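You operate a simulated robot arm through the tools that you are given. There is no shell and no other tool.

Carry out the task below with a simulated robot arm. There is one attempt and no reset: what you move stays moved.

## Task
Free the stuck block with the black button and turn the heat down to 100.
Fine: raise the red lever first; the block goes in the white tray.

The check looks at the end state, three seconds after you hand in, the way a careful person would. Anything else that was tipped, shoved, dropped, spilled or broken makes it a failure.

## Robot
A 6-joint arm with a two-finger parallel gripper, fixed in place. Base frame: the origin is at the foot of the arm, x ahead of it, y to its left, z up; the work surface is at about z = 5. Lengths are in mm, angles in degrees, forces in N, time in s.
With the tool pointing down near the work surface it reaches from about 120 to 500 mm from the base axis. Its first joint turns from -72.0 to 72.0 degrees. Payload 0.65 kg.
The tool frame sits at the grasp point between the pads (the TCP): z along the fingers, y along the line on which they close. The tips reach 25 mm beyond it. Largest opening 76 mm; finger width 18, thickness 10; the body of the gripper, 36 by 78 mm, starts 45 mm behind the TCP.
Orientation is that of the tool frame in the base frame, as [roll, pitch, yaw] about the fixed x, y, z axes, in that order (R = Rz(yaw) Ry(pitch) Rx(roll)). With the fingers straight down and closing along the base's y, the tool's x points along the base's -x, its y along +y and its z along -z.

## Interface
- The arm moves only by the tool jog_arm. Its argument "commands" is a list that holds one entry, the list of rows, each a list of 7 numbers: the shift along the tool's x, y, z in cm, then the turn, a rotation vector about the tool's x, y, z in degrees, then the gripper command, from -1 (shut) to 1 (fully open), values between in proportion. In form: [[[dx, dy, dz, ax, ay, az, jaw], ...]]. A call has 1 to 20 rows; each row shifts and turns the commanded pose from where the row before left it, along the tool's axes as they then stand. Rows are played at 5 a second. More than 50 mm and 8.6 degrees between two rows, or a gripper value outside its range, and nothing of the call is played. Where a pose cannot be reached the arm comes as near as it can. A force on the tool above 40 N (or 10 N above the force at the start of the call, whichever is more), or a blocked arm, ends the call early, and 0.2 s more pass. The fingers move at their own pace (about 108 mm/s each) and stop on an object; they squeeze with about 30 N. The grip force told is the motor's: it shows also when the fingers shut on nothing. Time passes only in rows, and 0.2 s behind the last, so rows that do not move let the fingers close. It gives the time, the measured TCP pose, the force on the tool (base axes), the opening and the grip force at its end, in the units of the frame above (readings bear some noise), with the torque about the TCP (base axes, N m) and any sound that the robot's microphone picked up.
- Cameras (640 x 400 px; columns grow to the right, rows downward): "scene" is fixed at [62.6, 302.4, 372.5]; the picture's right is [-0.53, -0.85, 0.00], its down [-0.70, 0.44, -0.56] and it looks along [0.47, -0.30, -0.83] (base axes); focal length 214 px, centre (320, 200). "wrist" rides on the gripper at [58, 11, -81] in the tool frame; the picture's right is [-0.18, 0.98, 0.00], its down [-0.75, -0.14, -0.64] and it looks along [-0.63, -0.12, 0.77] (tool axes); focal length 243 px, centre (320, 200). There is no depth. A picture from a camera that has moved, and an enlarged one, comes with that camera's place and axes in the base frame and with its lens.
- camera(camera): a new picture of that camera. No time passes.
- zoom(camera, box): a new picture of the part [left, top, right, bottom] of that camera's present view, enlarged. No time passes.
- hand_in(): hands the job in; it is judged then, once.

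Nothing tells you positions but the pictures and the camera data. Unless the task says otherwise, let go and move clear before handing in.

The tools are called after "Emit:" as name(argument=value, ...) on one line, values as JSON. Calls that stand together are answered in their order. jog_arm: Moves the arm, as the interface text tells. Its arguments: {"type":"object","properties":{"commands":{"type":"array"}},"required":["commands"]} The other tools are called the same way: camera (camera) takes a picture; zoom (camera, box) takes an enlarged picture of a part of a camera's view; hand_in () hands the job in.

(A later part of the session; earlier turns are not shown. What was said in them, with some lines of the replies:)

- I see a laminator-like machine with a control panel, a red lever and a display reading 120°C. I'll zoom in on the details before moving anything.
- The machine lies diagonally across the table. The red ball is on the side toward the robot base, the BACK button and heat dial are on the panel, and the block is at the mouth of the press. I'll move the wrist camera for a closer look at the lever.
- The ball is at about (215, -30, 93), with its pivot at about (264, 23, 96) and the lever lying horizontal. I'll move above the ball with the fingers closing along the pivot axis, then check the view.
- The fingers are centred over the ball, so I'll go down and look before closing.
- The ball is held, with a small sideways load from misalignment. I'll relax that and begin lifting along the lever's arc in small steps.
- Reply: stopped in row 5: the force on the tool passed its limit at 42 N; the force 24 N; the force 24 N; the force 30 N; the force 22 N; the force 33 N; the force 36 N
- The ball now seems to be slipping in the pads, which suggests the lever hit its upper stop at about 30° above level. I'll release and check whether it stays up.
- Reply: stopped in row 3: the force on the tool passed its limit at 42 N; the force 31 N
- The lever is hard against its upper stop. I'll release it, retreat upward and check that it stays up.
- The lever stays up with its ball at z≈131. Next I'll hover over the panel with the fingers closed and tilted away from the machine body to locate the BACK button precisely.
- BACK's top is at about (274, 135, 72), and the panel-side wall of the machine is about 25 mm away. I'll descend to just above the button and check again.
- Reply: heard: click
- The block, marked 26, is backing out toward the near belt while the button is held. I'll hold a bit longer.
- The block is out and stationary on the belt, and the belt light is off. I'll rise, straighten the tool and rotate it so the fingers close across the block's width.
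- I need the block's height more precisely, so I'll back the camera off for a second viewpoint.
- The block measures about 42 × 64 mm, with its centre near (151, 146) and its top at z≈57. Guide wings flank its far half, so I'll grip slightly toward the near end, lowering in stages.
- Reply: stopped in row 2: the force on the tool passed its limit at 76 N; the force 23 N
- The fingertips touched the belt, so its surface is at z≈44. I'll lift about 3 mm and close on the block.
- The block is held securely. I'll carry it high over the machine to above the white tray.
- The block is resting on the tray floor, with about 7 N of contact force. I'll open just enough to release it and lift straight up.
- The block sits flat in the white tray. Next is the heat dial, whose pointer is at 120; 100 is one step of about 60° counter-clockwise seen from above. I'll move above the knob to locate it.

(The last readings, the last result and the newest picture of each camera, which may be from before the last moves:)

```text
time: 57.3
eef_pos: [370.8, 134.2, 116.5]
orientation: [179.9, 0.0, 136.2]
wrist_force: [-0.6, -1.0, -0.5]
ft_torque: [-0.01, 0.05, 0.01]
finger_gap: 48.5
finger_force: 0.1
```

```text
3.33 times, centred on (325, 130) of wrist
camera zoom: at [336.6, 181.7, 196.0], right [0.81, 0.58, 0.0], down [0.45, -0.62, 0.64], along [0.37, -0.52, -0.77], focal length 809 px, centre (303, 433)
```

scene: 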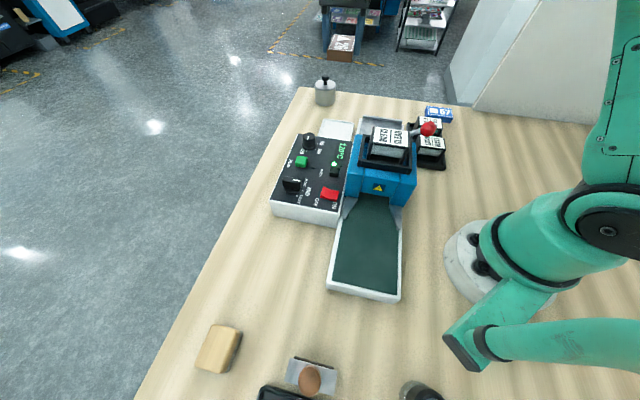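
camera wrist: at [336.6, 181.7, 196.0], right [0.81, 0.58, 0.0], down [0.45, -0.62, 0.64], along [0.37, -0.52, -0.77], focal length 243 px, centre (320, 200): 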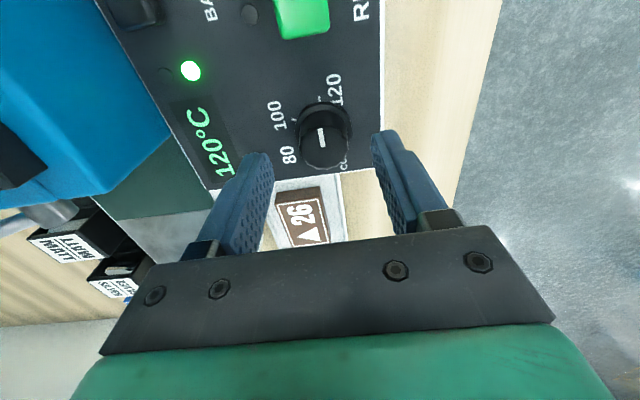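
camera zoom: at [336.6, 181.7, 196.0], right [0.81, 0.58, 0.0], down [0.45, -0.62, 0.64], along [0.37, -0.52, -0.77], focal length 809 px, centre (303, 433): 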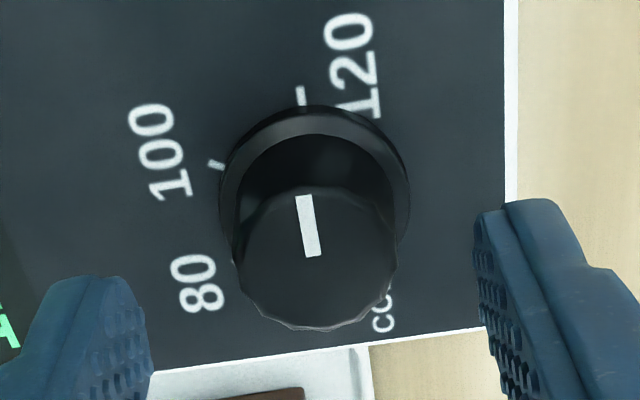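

Emit:
jog_arm(commands=[[[-0.09, 0.2, 0.8, 0, 0, 0, 0.28], [0, 0, 0.7, 0, 0, 0, 0.28], [0, 0, 0.7, 0, 0, 0, 0.28], [0, 0, 0, 0, 0, 0, 0.28]]])

Emit:
camera(camera="wrist")

Emit:
zoom(camera="scene", box=[280, 100, 360, 160])

```text
time: 58.3
eef_pos: [374.3, 134.1, 93.3]
orientation: [-179.9, 0.0, 136.3]
wrist_force: [-0.4, 0.1, 0.7]
ft_torque: [0.02, 0.01, 0.02]
finger_gap: 48.6
finger_force: 0.2
```

```text
taken
camera wrist: at [340.5, 183.4, 174.1], right [0.81, 0.58, 0.0], down [0.45, -0.62, 0.64], along [0.37, -0.52, -0.77], focal length 243 px, centre (320, 200)
```

wrist: 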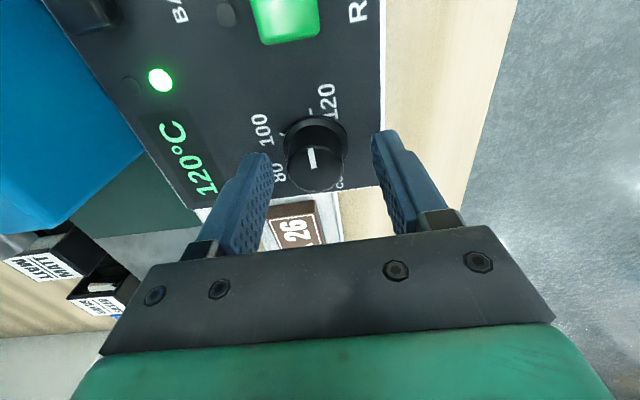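

```text
6.67 times, centred on (320, 130) of scene
camera zoom: at [62.6, 302.5, 372.5], right [-0.53, -0.85, 0.0], down [-0.7, 0.44, -0.56], along [0.47, -0.3, -0.83], focal length 1430 px, centre (320, 667)
```

zoom: 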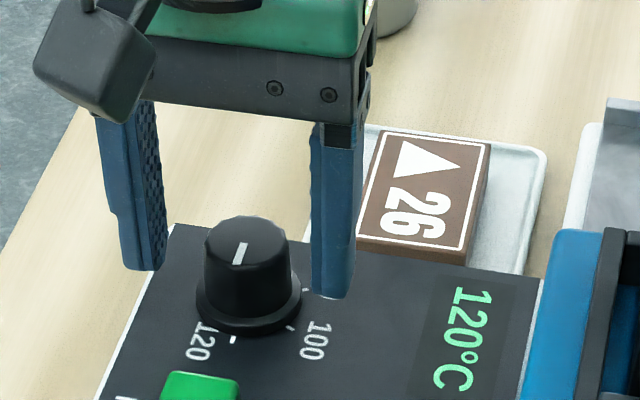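

Emit:
zoom(camera="wrist", box=[255, 90, 385, 220])

```text
3.08 times, centred on (320, 155) of wrist
camera zoom: at [340.5, 183.4, 174.1], right [0.81, 0.58, 0.0], down [0.45, -0.62, 0.64], along [0.37, -0.52, -0.77], focal length 746 px, centre (320, 338)
```

zoom: 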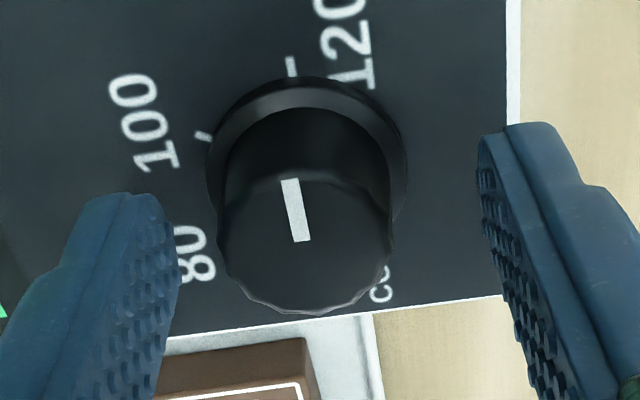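

Emit:
jog_arm(commands=[[[0, -0.23, 0.1, 0, 0, 0, 0.28], [0, 0, 0, 0, 0, 0, 0.28]]])

Emit:
zoom(camera="wrist", box=[255, 90, 385, 220])

```text
time: 58.9
eef_pos: [372.8, 133.0, 93.7]
orientation: [180.0, -0.1, 136.2]
wrist_force: [0.0, 0.7, 0.4]
ft_torque: [0.01, 0.0, -0.01]
finger_gap: 48.6
finger_force: 0.0
```

```text
3.08 times, centred on (320, 155) of wrist
camera zoom: at [339.1, 181.7, 173.4], right [0.81, 0.58, 0.0], down [0.45, -0.62, 0.64], along [0.37, -0.52, -0.77], focal length 746 px, centre (320, 338)
```

zoom: 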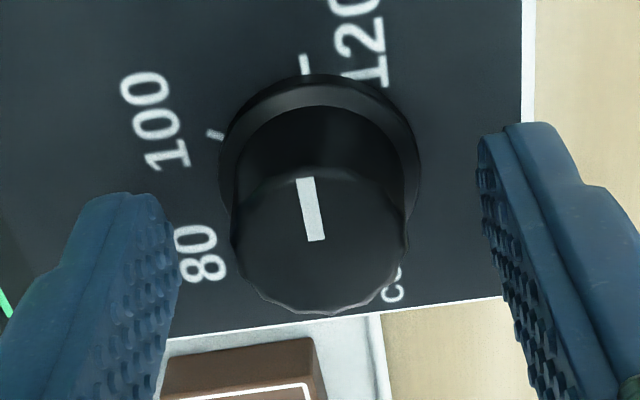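

The knob is centred between the fingers with about 15 mm of overlap, so I'll close on it.

Emit:
jog_arm(commands=[[[0, 0, 0, 0, 0, 0, 0], [0, 0, 0, 0, 0, 0, -0.25], [0, 0, 0, 0, 0, 0, -1], [0, 0, 0, 0, 0, 0, -1], [0, 0, 0, 0, 0, 0, -1]]])

Emit:
zoom(camera="wrist", box=[255, 90, 385, 220])

```text
time: 60.1
eef_pos: [373.9, 134.0, 94.7]
orientation: [-180.0, 0.0, 136.2]
wrist_force: [-6.6, -6.1, -1.6]
ft_torque: [-0.13, 0.16, -0.02]
finger_gap: 26.3
finger_force: 41.8
```

```text
3.08 times, centred on (320, 155) of wrist
camera zoom: at [339.0, 181.6, 173.4], right [0.81, 0.58, 0.0], down [0.45, -0.62, 0.64], along [0.37, -0.52, -0.77], focal length 746 px, centre (320, 338)
```

zoom: 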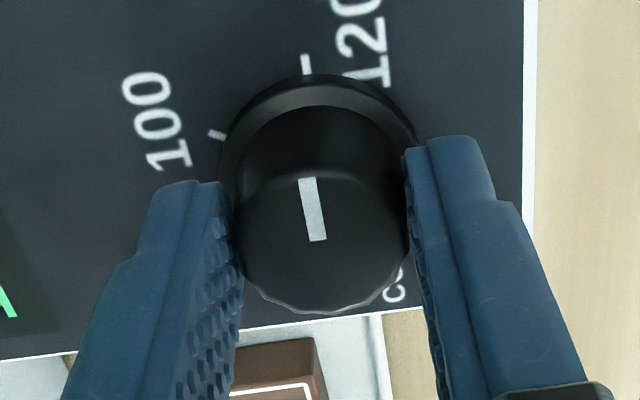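

Emit:
jog_arm(commands=[[[0, -0.02, 0, 0, 0, -5, -1], [0, 0, 0, 0, 0, -5, -1], [0, 0, 0, 0, 0, -5, -1], [0, 0, 0, 0, 0, -5, -1], [0, 0, 0, 0, 0, 0, -1]]])

Emit:
zoom(camera="wrist", box=[220, 70, 420, 230])

Emit:
zoom(camera="scene", box=[280, 100, 360, 160])

```text
time: 61.3
eef_pos: [372.4, 132.7, 94.2]
orientation: [-179.9, -0.1, 156.2]
wrist_force: [-13.8, -11.9, -29.8]
ft_torque: [-0.19, 0.41, 0.01]
finger_gap: 26.5
finger_force: 41.6
```

```text
2.50 times, centred on (320, 150) of wrist
camera zoom: at [324.5, 166.6, 173.7], right [0.56, 0.83, 0.0], down [0.63, -0.43, 0.64], along [0.53, -0.36, -0.77], focal length 606 px, centre (320, 325)
```

zoom: 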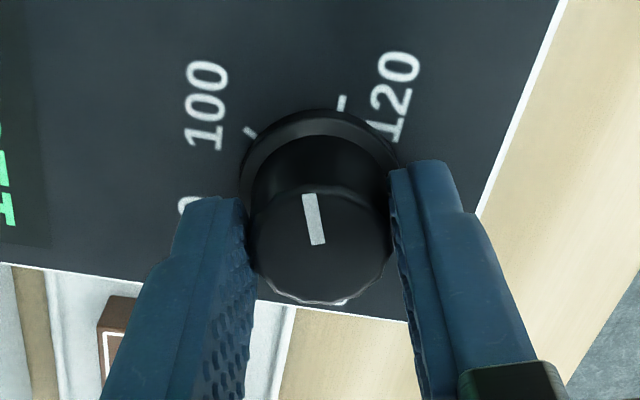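

```text
6.67 times, centred on (320, 130) of scene
camera zoom: at [62.7, 302.5, 372.4], right [-0.53, -0.85, 0.0], down [-0.7, 0.44, -0.56], along [0.47, -0.3, -0.83], focal length 1430 px, centre (320, 667)
```

zoom: 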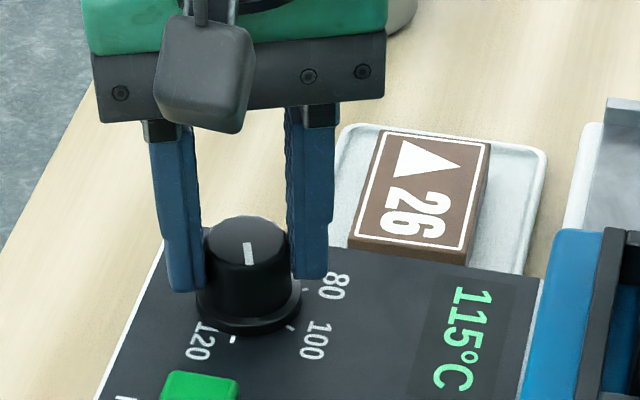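

The display now reads 115°C and the knob is following the gripper. I'll relieve the side load and keep turning.

Emit:
jog_arm(commands=[[[0.03, -0.05, 0.1, 0, 0, 0, -1], [0, 0, 0, 0, 0, 0, -1]]])

Emit:
jog_arm(commands=[[[0, 0, 0, 0, 0, -5, -1], [0, 0, 0, 0, 0, -5, -1], [0, 0, 0, 0, 0, -5, -1], [0, 0, 0, 0, 0, -5, -1], [0, 0, 0, 0, 0, 0, -1]]])

Emit:
zoom(camera="wrist", box=[220, 70, 420, 230])

Emit:
zoom(camera="scene", box=[280, 100, 360, 160])

```text
time: 61.9
eef_pos: [372.7, 133.7, 94.2]
orientation: [-179.9, -0.1, 156.1]
wrist_force: [-16.8, -17.4, 1.3]
ft_torque: [-0.38, 0.45, -0.03]
finger_gap: 26.8
finger_force: 41.4
```

```text
time: 63.3
eef_pos: [372.5, 132.2, 94.5]
orientation: [-179.9, 0.2, 176.3]
wrist_force: [-1.9, 0.1, 5.8]
ft_torque: [-0.04, -0.15, 0.01]
finger_gap: 26.3
finger_force: 42.0
stopped in row 5: the force on the tool passed its limit at 40 N (the readings are from after the stop); the commanded pose is now the measured one
```

```text
2.50 times, centred on (320, 150) of wrist
camera zoom: at [315.6, 147.9, 173.5], right [0.25, 0.97, 0.0], down [0.74, -0.19, 0.64], along [0.62, -0.16, -0.76], focal length 606 px, centre (320, 325)
```

zoom: 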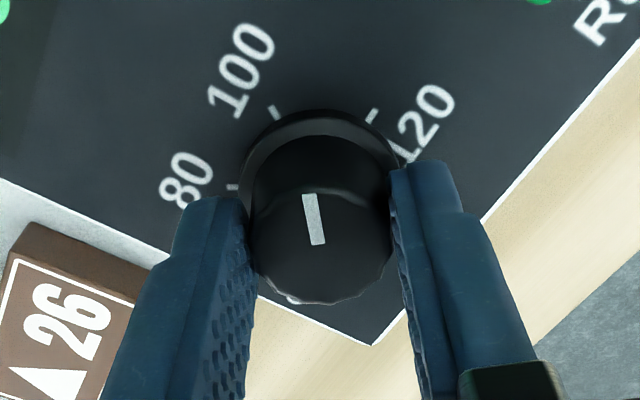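

```text
6.67 times, centred on (320, 130) of scene
camera zoom: at [62.5, 302.5, 372.5], right [-0.53, -0.85, 0.0], down [-0.7, 0.44, -0.56], along [0.47, -0.3, -0.83], focal length 1430 px, centre (320, 667)
```

zoom: 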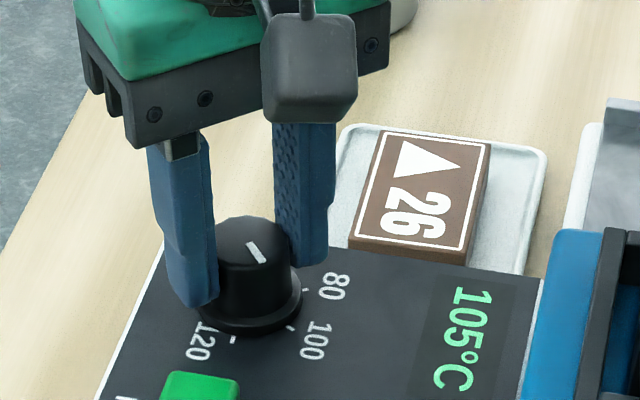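

The display reads 105°C after 40° of rotation, so about 20° remains.

Emit:
jog_arm(commands=[[[0, 0, 0, 0, 0, -3.4, -1], [0, 0, 0, 0, 0, -3.4, -1], [0, 0, 0, 0, 0, -3.4, -1], [0, 0, 0, 0, 0, 0, -1]]])

Emit:
zoom(camera="scene", box=[280, 100, 360, 160])

```text
time: 64.0
eef_pos: [372.2, 131.4, 93.7]
orientation: [-179.8, -0.1, -175.0]
wrist_force: [-1.5, 1.1, 7.5]
ft_torque: [0.03, -0.27, 0.01]
finger_gap: 26.4
finger_force: 42.3
stopped in row 3: the force on the tool passed its limit at 43 N (the readings are from after the stop); the commanded pose is now the measured one
```

```text
6.67 times, centred on (320, 130) of scene
camera zoom: at [62.6, 302.4, 372.5], right [-0.53, -0.85, 0.0], down [-0.7, 0.44, -0.56], along [0.47, -0.3, -0.83], focal length 1430 px, centre (320, 667)
```

zoom: 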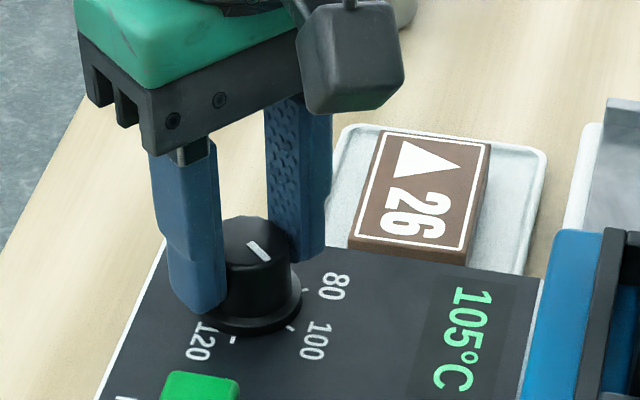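

Emit:
jog_arm(commands=[[[0, 0, -0.03, 0, 0, -2, -1], [0, 0, 0, 0, 0, -2, -1], [0, 0, 0, 0, 0, 0, -1]]])

Emit:
zoom(camera="wrist", box=[220, 70, 420, 230])

Emit:
zoom(camera="scene", box=[280, 100, 360, 160])

```text
time: 64.8
eef_pos: [373.1, 131.8, 94.4]
orientation: [-179.8, -0.2, -170.9]
wrist_force: [-4.3, -7.2, -30.4]
ft_torque: [-0.14, 0.15, -0.02]
finger_gap: 26.6
finger_force: 41.3
```

```text
2.50 times, centred on (320, 150) of wrist
camera zoom: at [314.3, 134.7, 174.1], right [0.03, 1.0, -0.01], down [0.77, -0.02, 0.64], along [0.64, -0.02, -0.77], focal length 606 px, centre (320, 325)
```

zoom: 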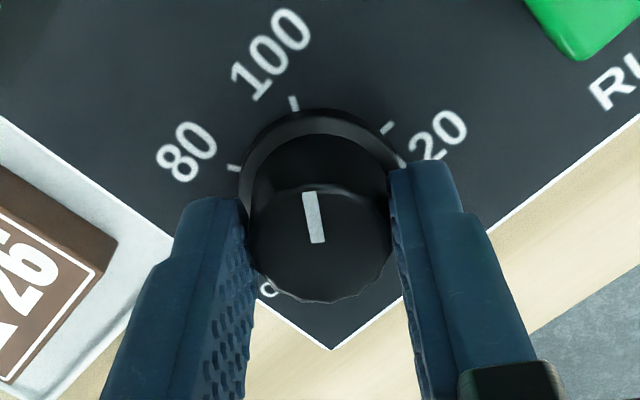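

```text
6.67 times, centred on (320, 130) of scene
camera zoom: at [62.7, 302.5, 372.4], right [-0.53, -0.85, 0.0], down [-0.7, 0.44, -0.56], along [0.47, -0.3, -0.83], focal length 1430 px, centre (320, 667)
```

zoom: 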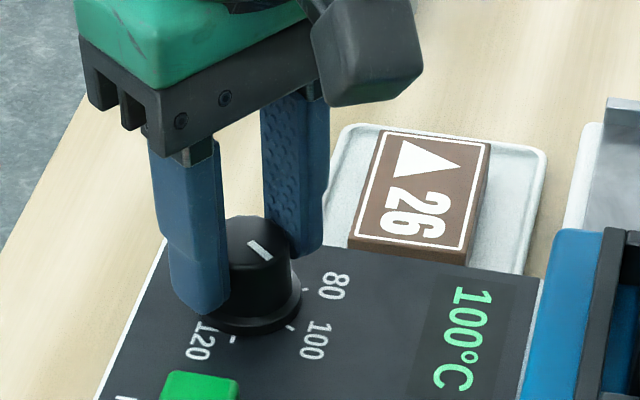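

The display shows 100°C, but the pointer is still about 7° short of the 100 mark. I'll relieve the load and finish centring it.

Emit:
jog_arm(commands=[[[0, 0, 0.1, 0, 0, 0, -1], [0, 0, 0, 0, 0, 0, -1]]])

Emit:
jog_arm(commands=[[[0, 0, 0, 0, 0, -2, -1], [0, 0, 0, 0, 0, -2, -1], [0, 0, 0, 0, 0, -2.5, -1], [0, 0, 0, 0, 0, 0, -1]]])

Emit:
zoom(camera="wrist", box=[220, 70, 420, 230])

Emit:
zoom(camera="scene", box=[280, 100, 360, 160])

```text
time: 65.4
eef_pos: [373.7, 133.2, 94.7]
orientation: [-179.7, -0.2, -171.0]
wrist_force: [-0.4, -12.8, 24.6]
ft_torque: [-0.46, 0.69, 0.02]
finger_gap: 26.5
finger_force: 41.5
```

```text
time: 66.0
eef_pos: [372.2, 132.8, 93.5]
orientation: [-179.7, 0.1, -167.5]
wrist_force: [-2.6, 0.1, 9.6]
ft_torque: [0.04, -0.23, 0.02]
finger_gap: 26.3
finger_force: 41.3
stopped in row 2: the force on the tool passed its limit at 41 N (the readings are from after the stop); the commanded pose is now the measured one
```

```text
2.50 times, centred on (320, 150) of wrist
camera zoom: at [313.9, 131.0, 173.8], right [-0.03, 1.0, 0.0], down [0.76, 0.03, 0.64], along [0.64, 0.02, -0.77], focal length 606 px, centre (320, 325)
```

zoom: 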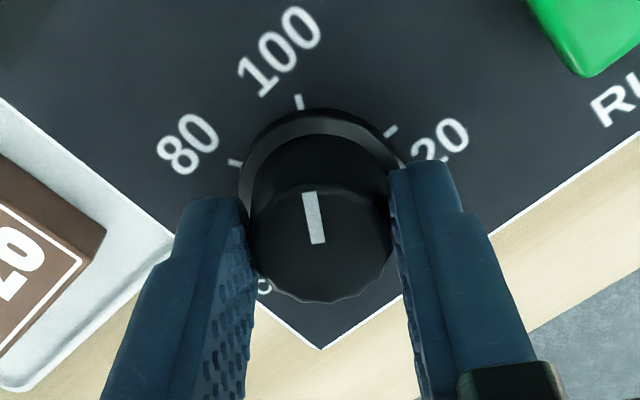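

```text
6.67 times, centred on (320, 130) of scene
camera zoom: at [62.5, 302.5, 372.5], right [-0.53, -0.85, 0.0], down [-0.7, 0.44, -0.56], along [0.47, -0.3, -0.83], focal length 1430 px, centre (320, 667)
```

zoom: 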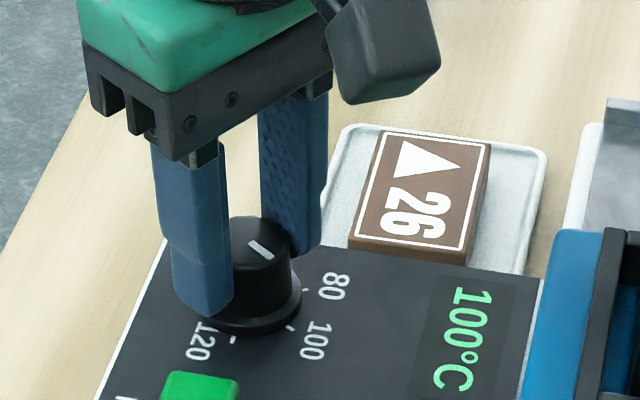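

Emit:
jog_arm(commands=[[[0, 0, 0, 0, 0, -2, -1], [0, 0, 0, 0, 0, -2, -1], [0, 0, 0, 0, 0, 0, -1]]])

Emit:
zoom(camera="wrist", box=[220, 70, 420, 230])

Emit:
zoom(camera="scene", box=[280, 100, 360, 160])

```text
time: 66.8
eef_pos: [372.3, 133.8, 93.9]
orientation: [-179.8, 0.1, -163.6]
wrist_force: [0.7, -6.2, 9.1]
ft_torque: [0.02, -0.49, 0.03]
finger_gap: 26.2
finger_force: 41.7
```

```text
2.50 times, centred on (320, 150) of wrist
camera zoom: at [314.1, 126.9, 173.8], right [-0.1, 0.99, 0.0], down [0.76, 0.08, 0.64], along [0.64, 0.06, -0.77], focal length 606 px, centre (320, 325)
```

zoom: 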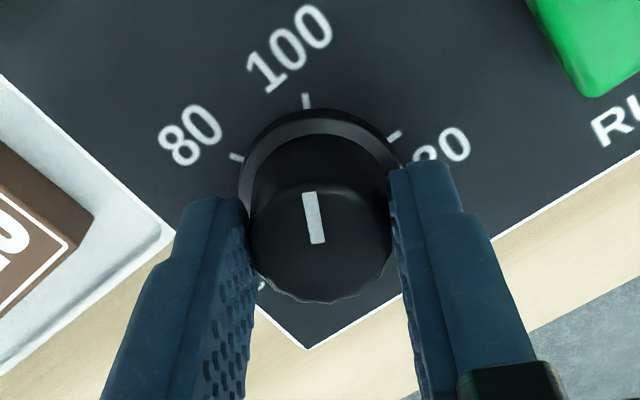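

```text
6.67 times, centred on (320, 130) of scene
camera zoom: at [62.6, 302.4, 372.5], right [-0.53, -0.85, 0.0], down [-0.7, 0.44, -0.56], along [0.47, -0.3, -0.83], focal length 1430 px, centre (320, 667)
```

zoom: 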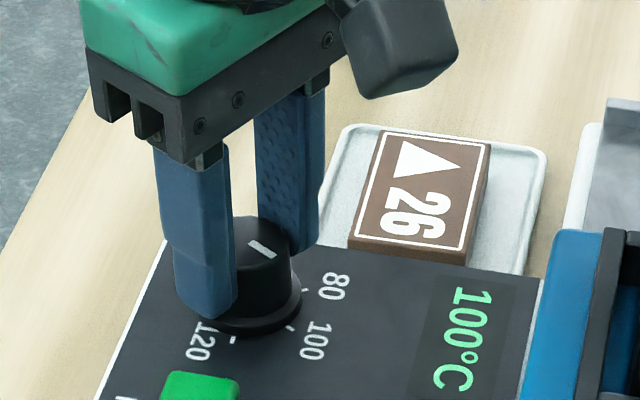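

The pointer is centred on 100 and the display reads 100°C. I'll release and lift clear.

Emit:
jog_arm(commands=[[[0, 0, 0, 0, 0, 0, 0], [0, 0, 0, 0, 0, 0, 0.15], [0, 0, 0, 0, 0, 0, 0.15], [0, 0, -0.5, 0, 0, 0, 0.15], [0, 0, -1.5, 0, 0, 0, 0.15], [0, 0, -3, 0, 0, 0, 0.15], [0, 0, -3, 0, 0, 0, 0.15], [0, 0, -3, 0, 0, 0, 0.15], [0, 0, 0, 0, 0, 0, 0.15]]])

Emit:
camera(camera="wrist")

Emit:
zoom(camera="scene", box=[260, 60, 460, 210])

```text
time: 68.8
eef_pos: [371.7, 130.8, 202.1]
orientation: [-179.8, 0.0, -163.4]
wrist_force: [0.1, 0.2, 0.8]
ft_torque: [-0.01, -0.01, -0.02]
finger_gap: 43.6
finger_force: 0.0
```

```text
taken
camera wrist: at [313.9, 125.5, 282.3], right [-0.1, 0.99, 0.0], down [0.76, 0.08, 0.64], along [0.64, 0.06, -0.77], focal length 243 px, centre (320, 200)
```

wrist: 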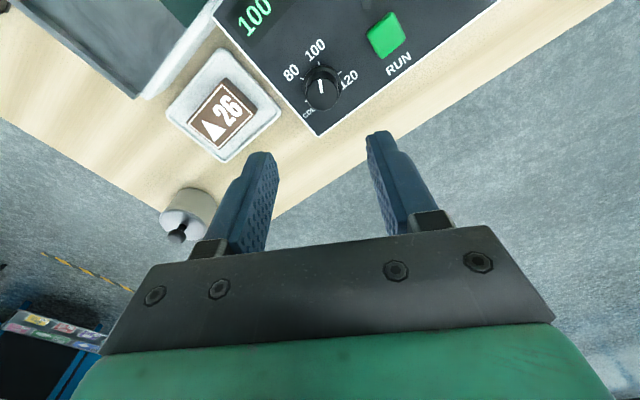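

```text
2.67 times, centred on (360, 135) of scene
camera zoom: at [62.6, 302.4, 372.5], right [-0.53, -0.85, 0.0], down [-0.7, 0.44, -0.56], along [0.47, -0.3, -0.83], focal length 572 px, centre (213, 373)
```

zoom: 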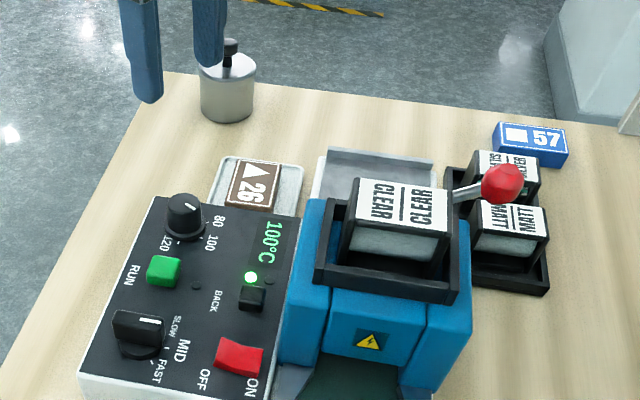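

Emit:
jog_arm(commands=[[[0, 0, -3, 0, 0, 0, 0.15], [0, 0, -3, 0, 0, 0, 0.15], [0, 0, -2, 0, 0, 0, 0.15], [0, 0, 0, 0, 0, 0, 0.15]]])

Emit:
camera(camera="scene")

Emit:
zoom(camera="scene", box=[280, 110, 360, 170])

Emit:
zoom(camera="scene", box=[380, 90, 480, 180])

```text
time: 69.8
eef_pos: [374.0, 133.6, 284.4]
orientation: [-179.8, 0.0, -163.5]
wrist_force: [0.1, -0.3, 0.4]
ft_torque: [-0.03, 0.02, -0.01]
finger_gap: 43.7
finger_force: 0.0
```

```text
taken
```

scene: 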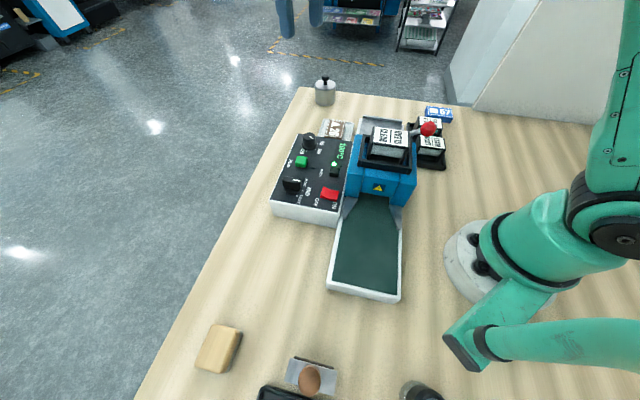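

```text
6.67 times, centred on (320, 140) of scene
camera zoom: at [62.6, 302.5, 372.5], right [-0.53, -0.85, 0.0], down [-0.7, 0.44, -0.56], along [0.47, -0.3, -0.83], focal length 1430 px, centre (320, 600)
```

zoom: 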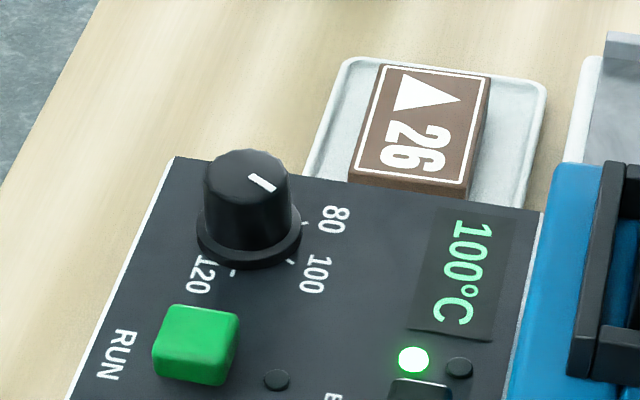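

```text
4.44 times, centred on (430, 135) of scene
camera zoom: at [62.6, 302.5, 372.5], right [-0.53, -0.85, 0.0], down [-0.7, 0.44, -0.56], along [0.47, -0.3, -0.83], focal length 953 px, centre (-169, 489)
```

zoom: 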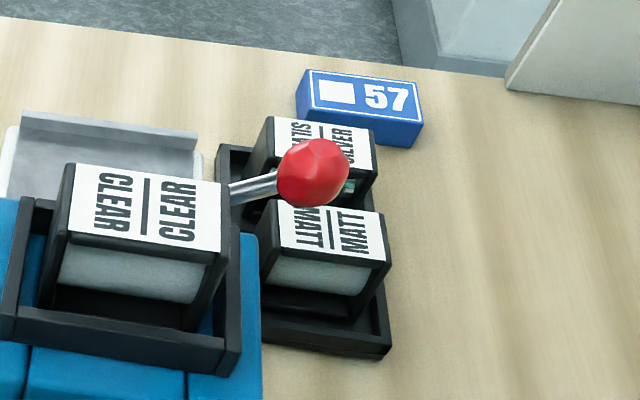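

The red lever is up, block 26 lies flat in the white tray, and both the dial and the display read 100°C. Nothing else looks disturbed and the arm is clear, so I'm handing in.

Emit:
hand_in()

```text
The job is handed in.
```

The job is done and handed in: the block is freed and in the white tray, and the heat is down to 100.

- **Lever:** I raised the red lever first, up to its stop. It has stayed up on its own since.
- **Block:** I held the black BACK button until block 26 came back out on the belt. I released it and the belt stopped, then I moved the block into the white tray, where it lies flat.
- **Heat:** I turned the dial from 120 to 100. The pointer is on the 100 mark and the display reads 100°C.

While reaching for the block, the fingertips briefly pressed on the belt with about 76 N. I saw no damage, and nothing else looked moved in the final pictures. The gripper is empty and well above the panel.
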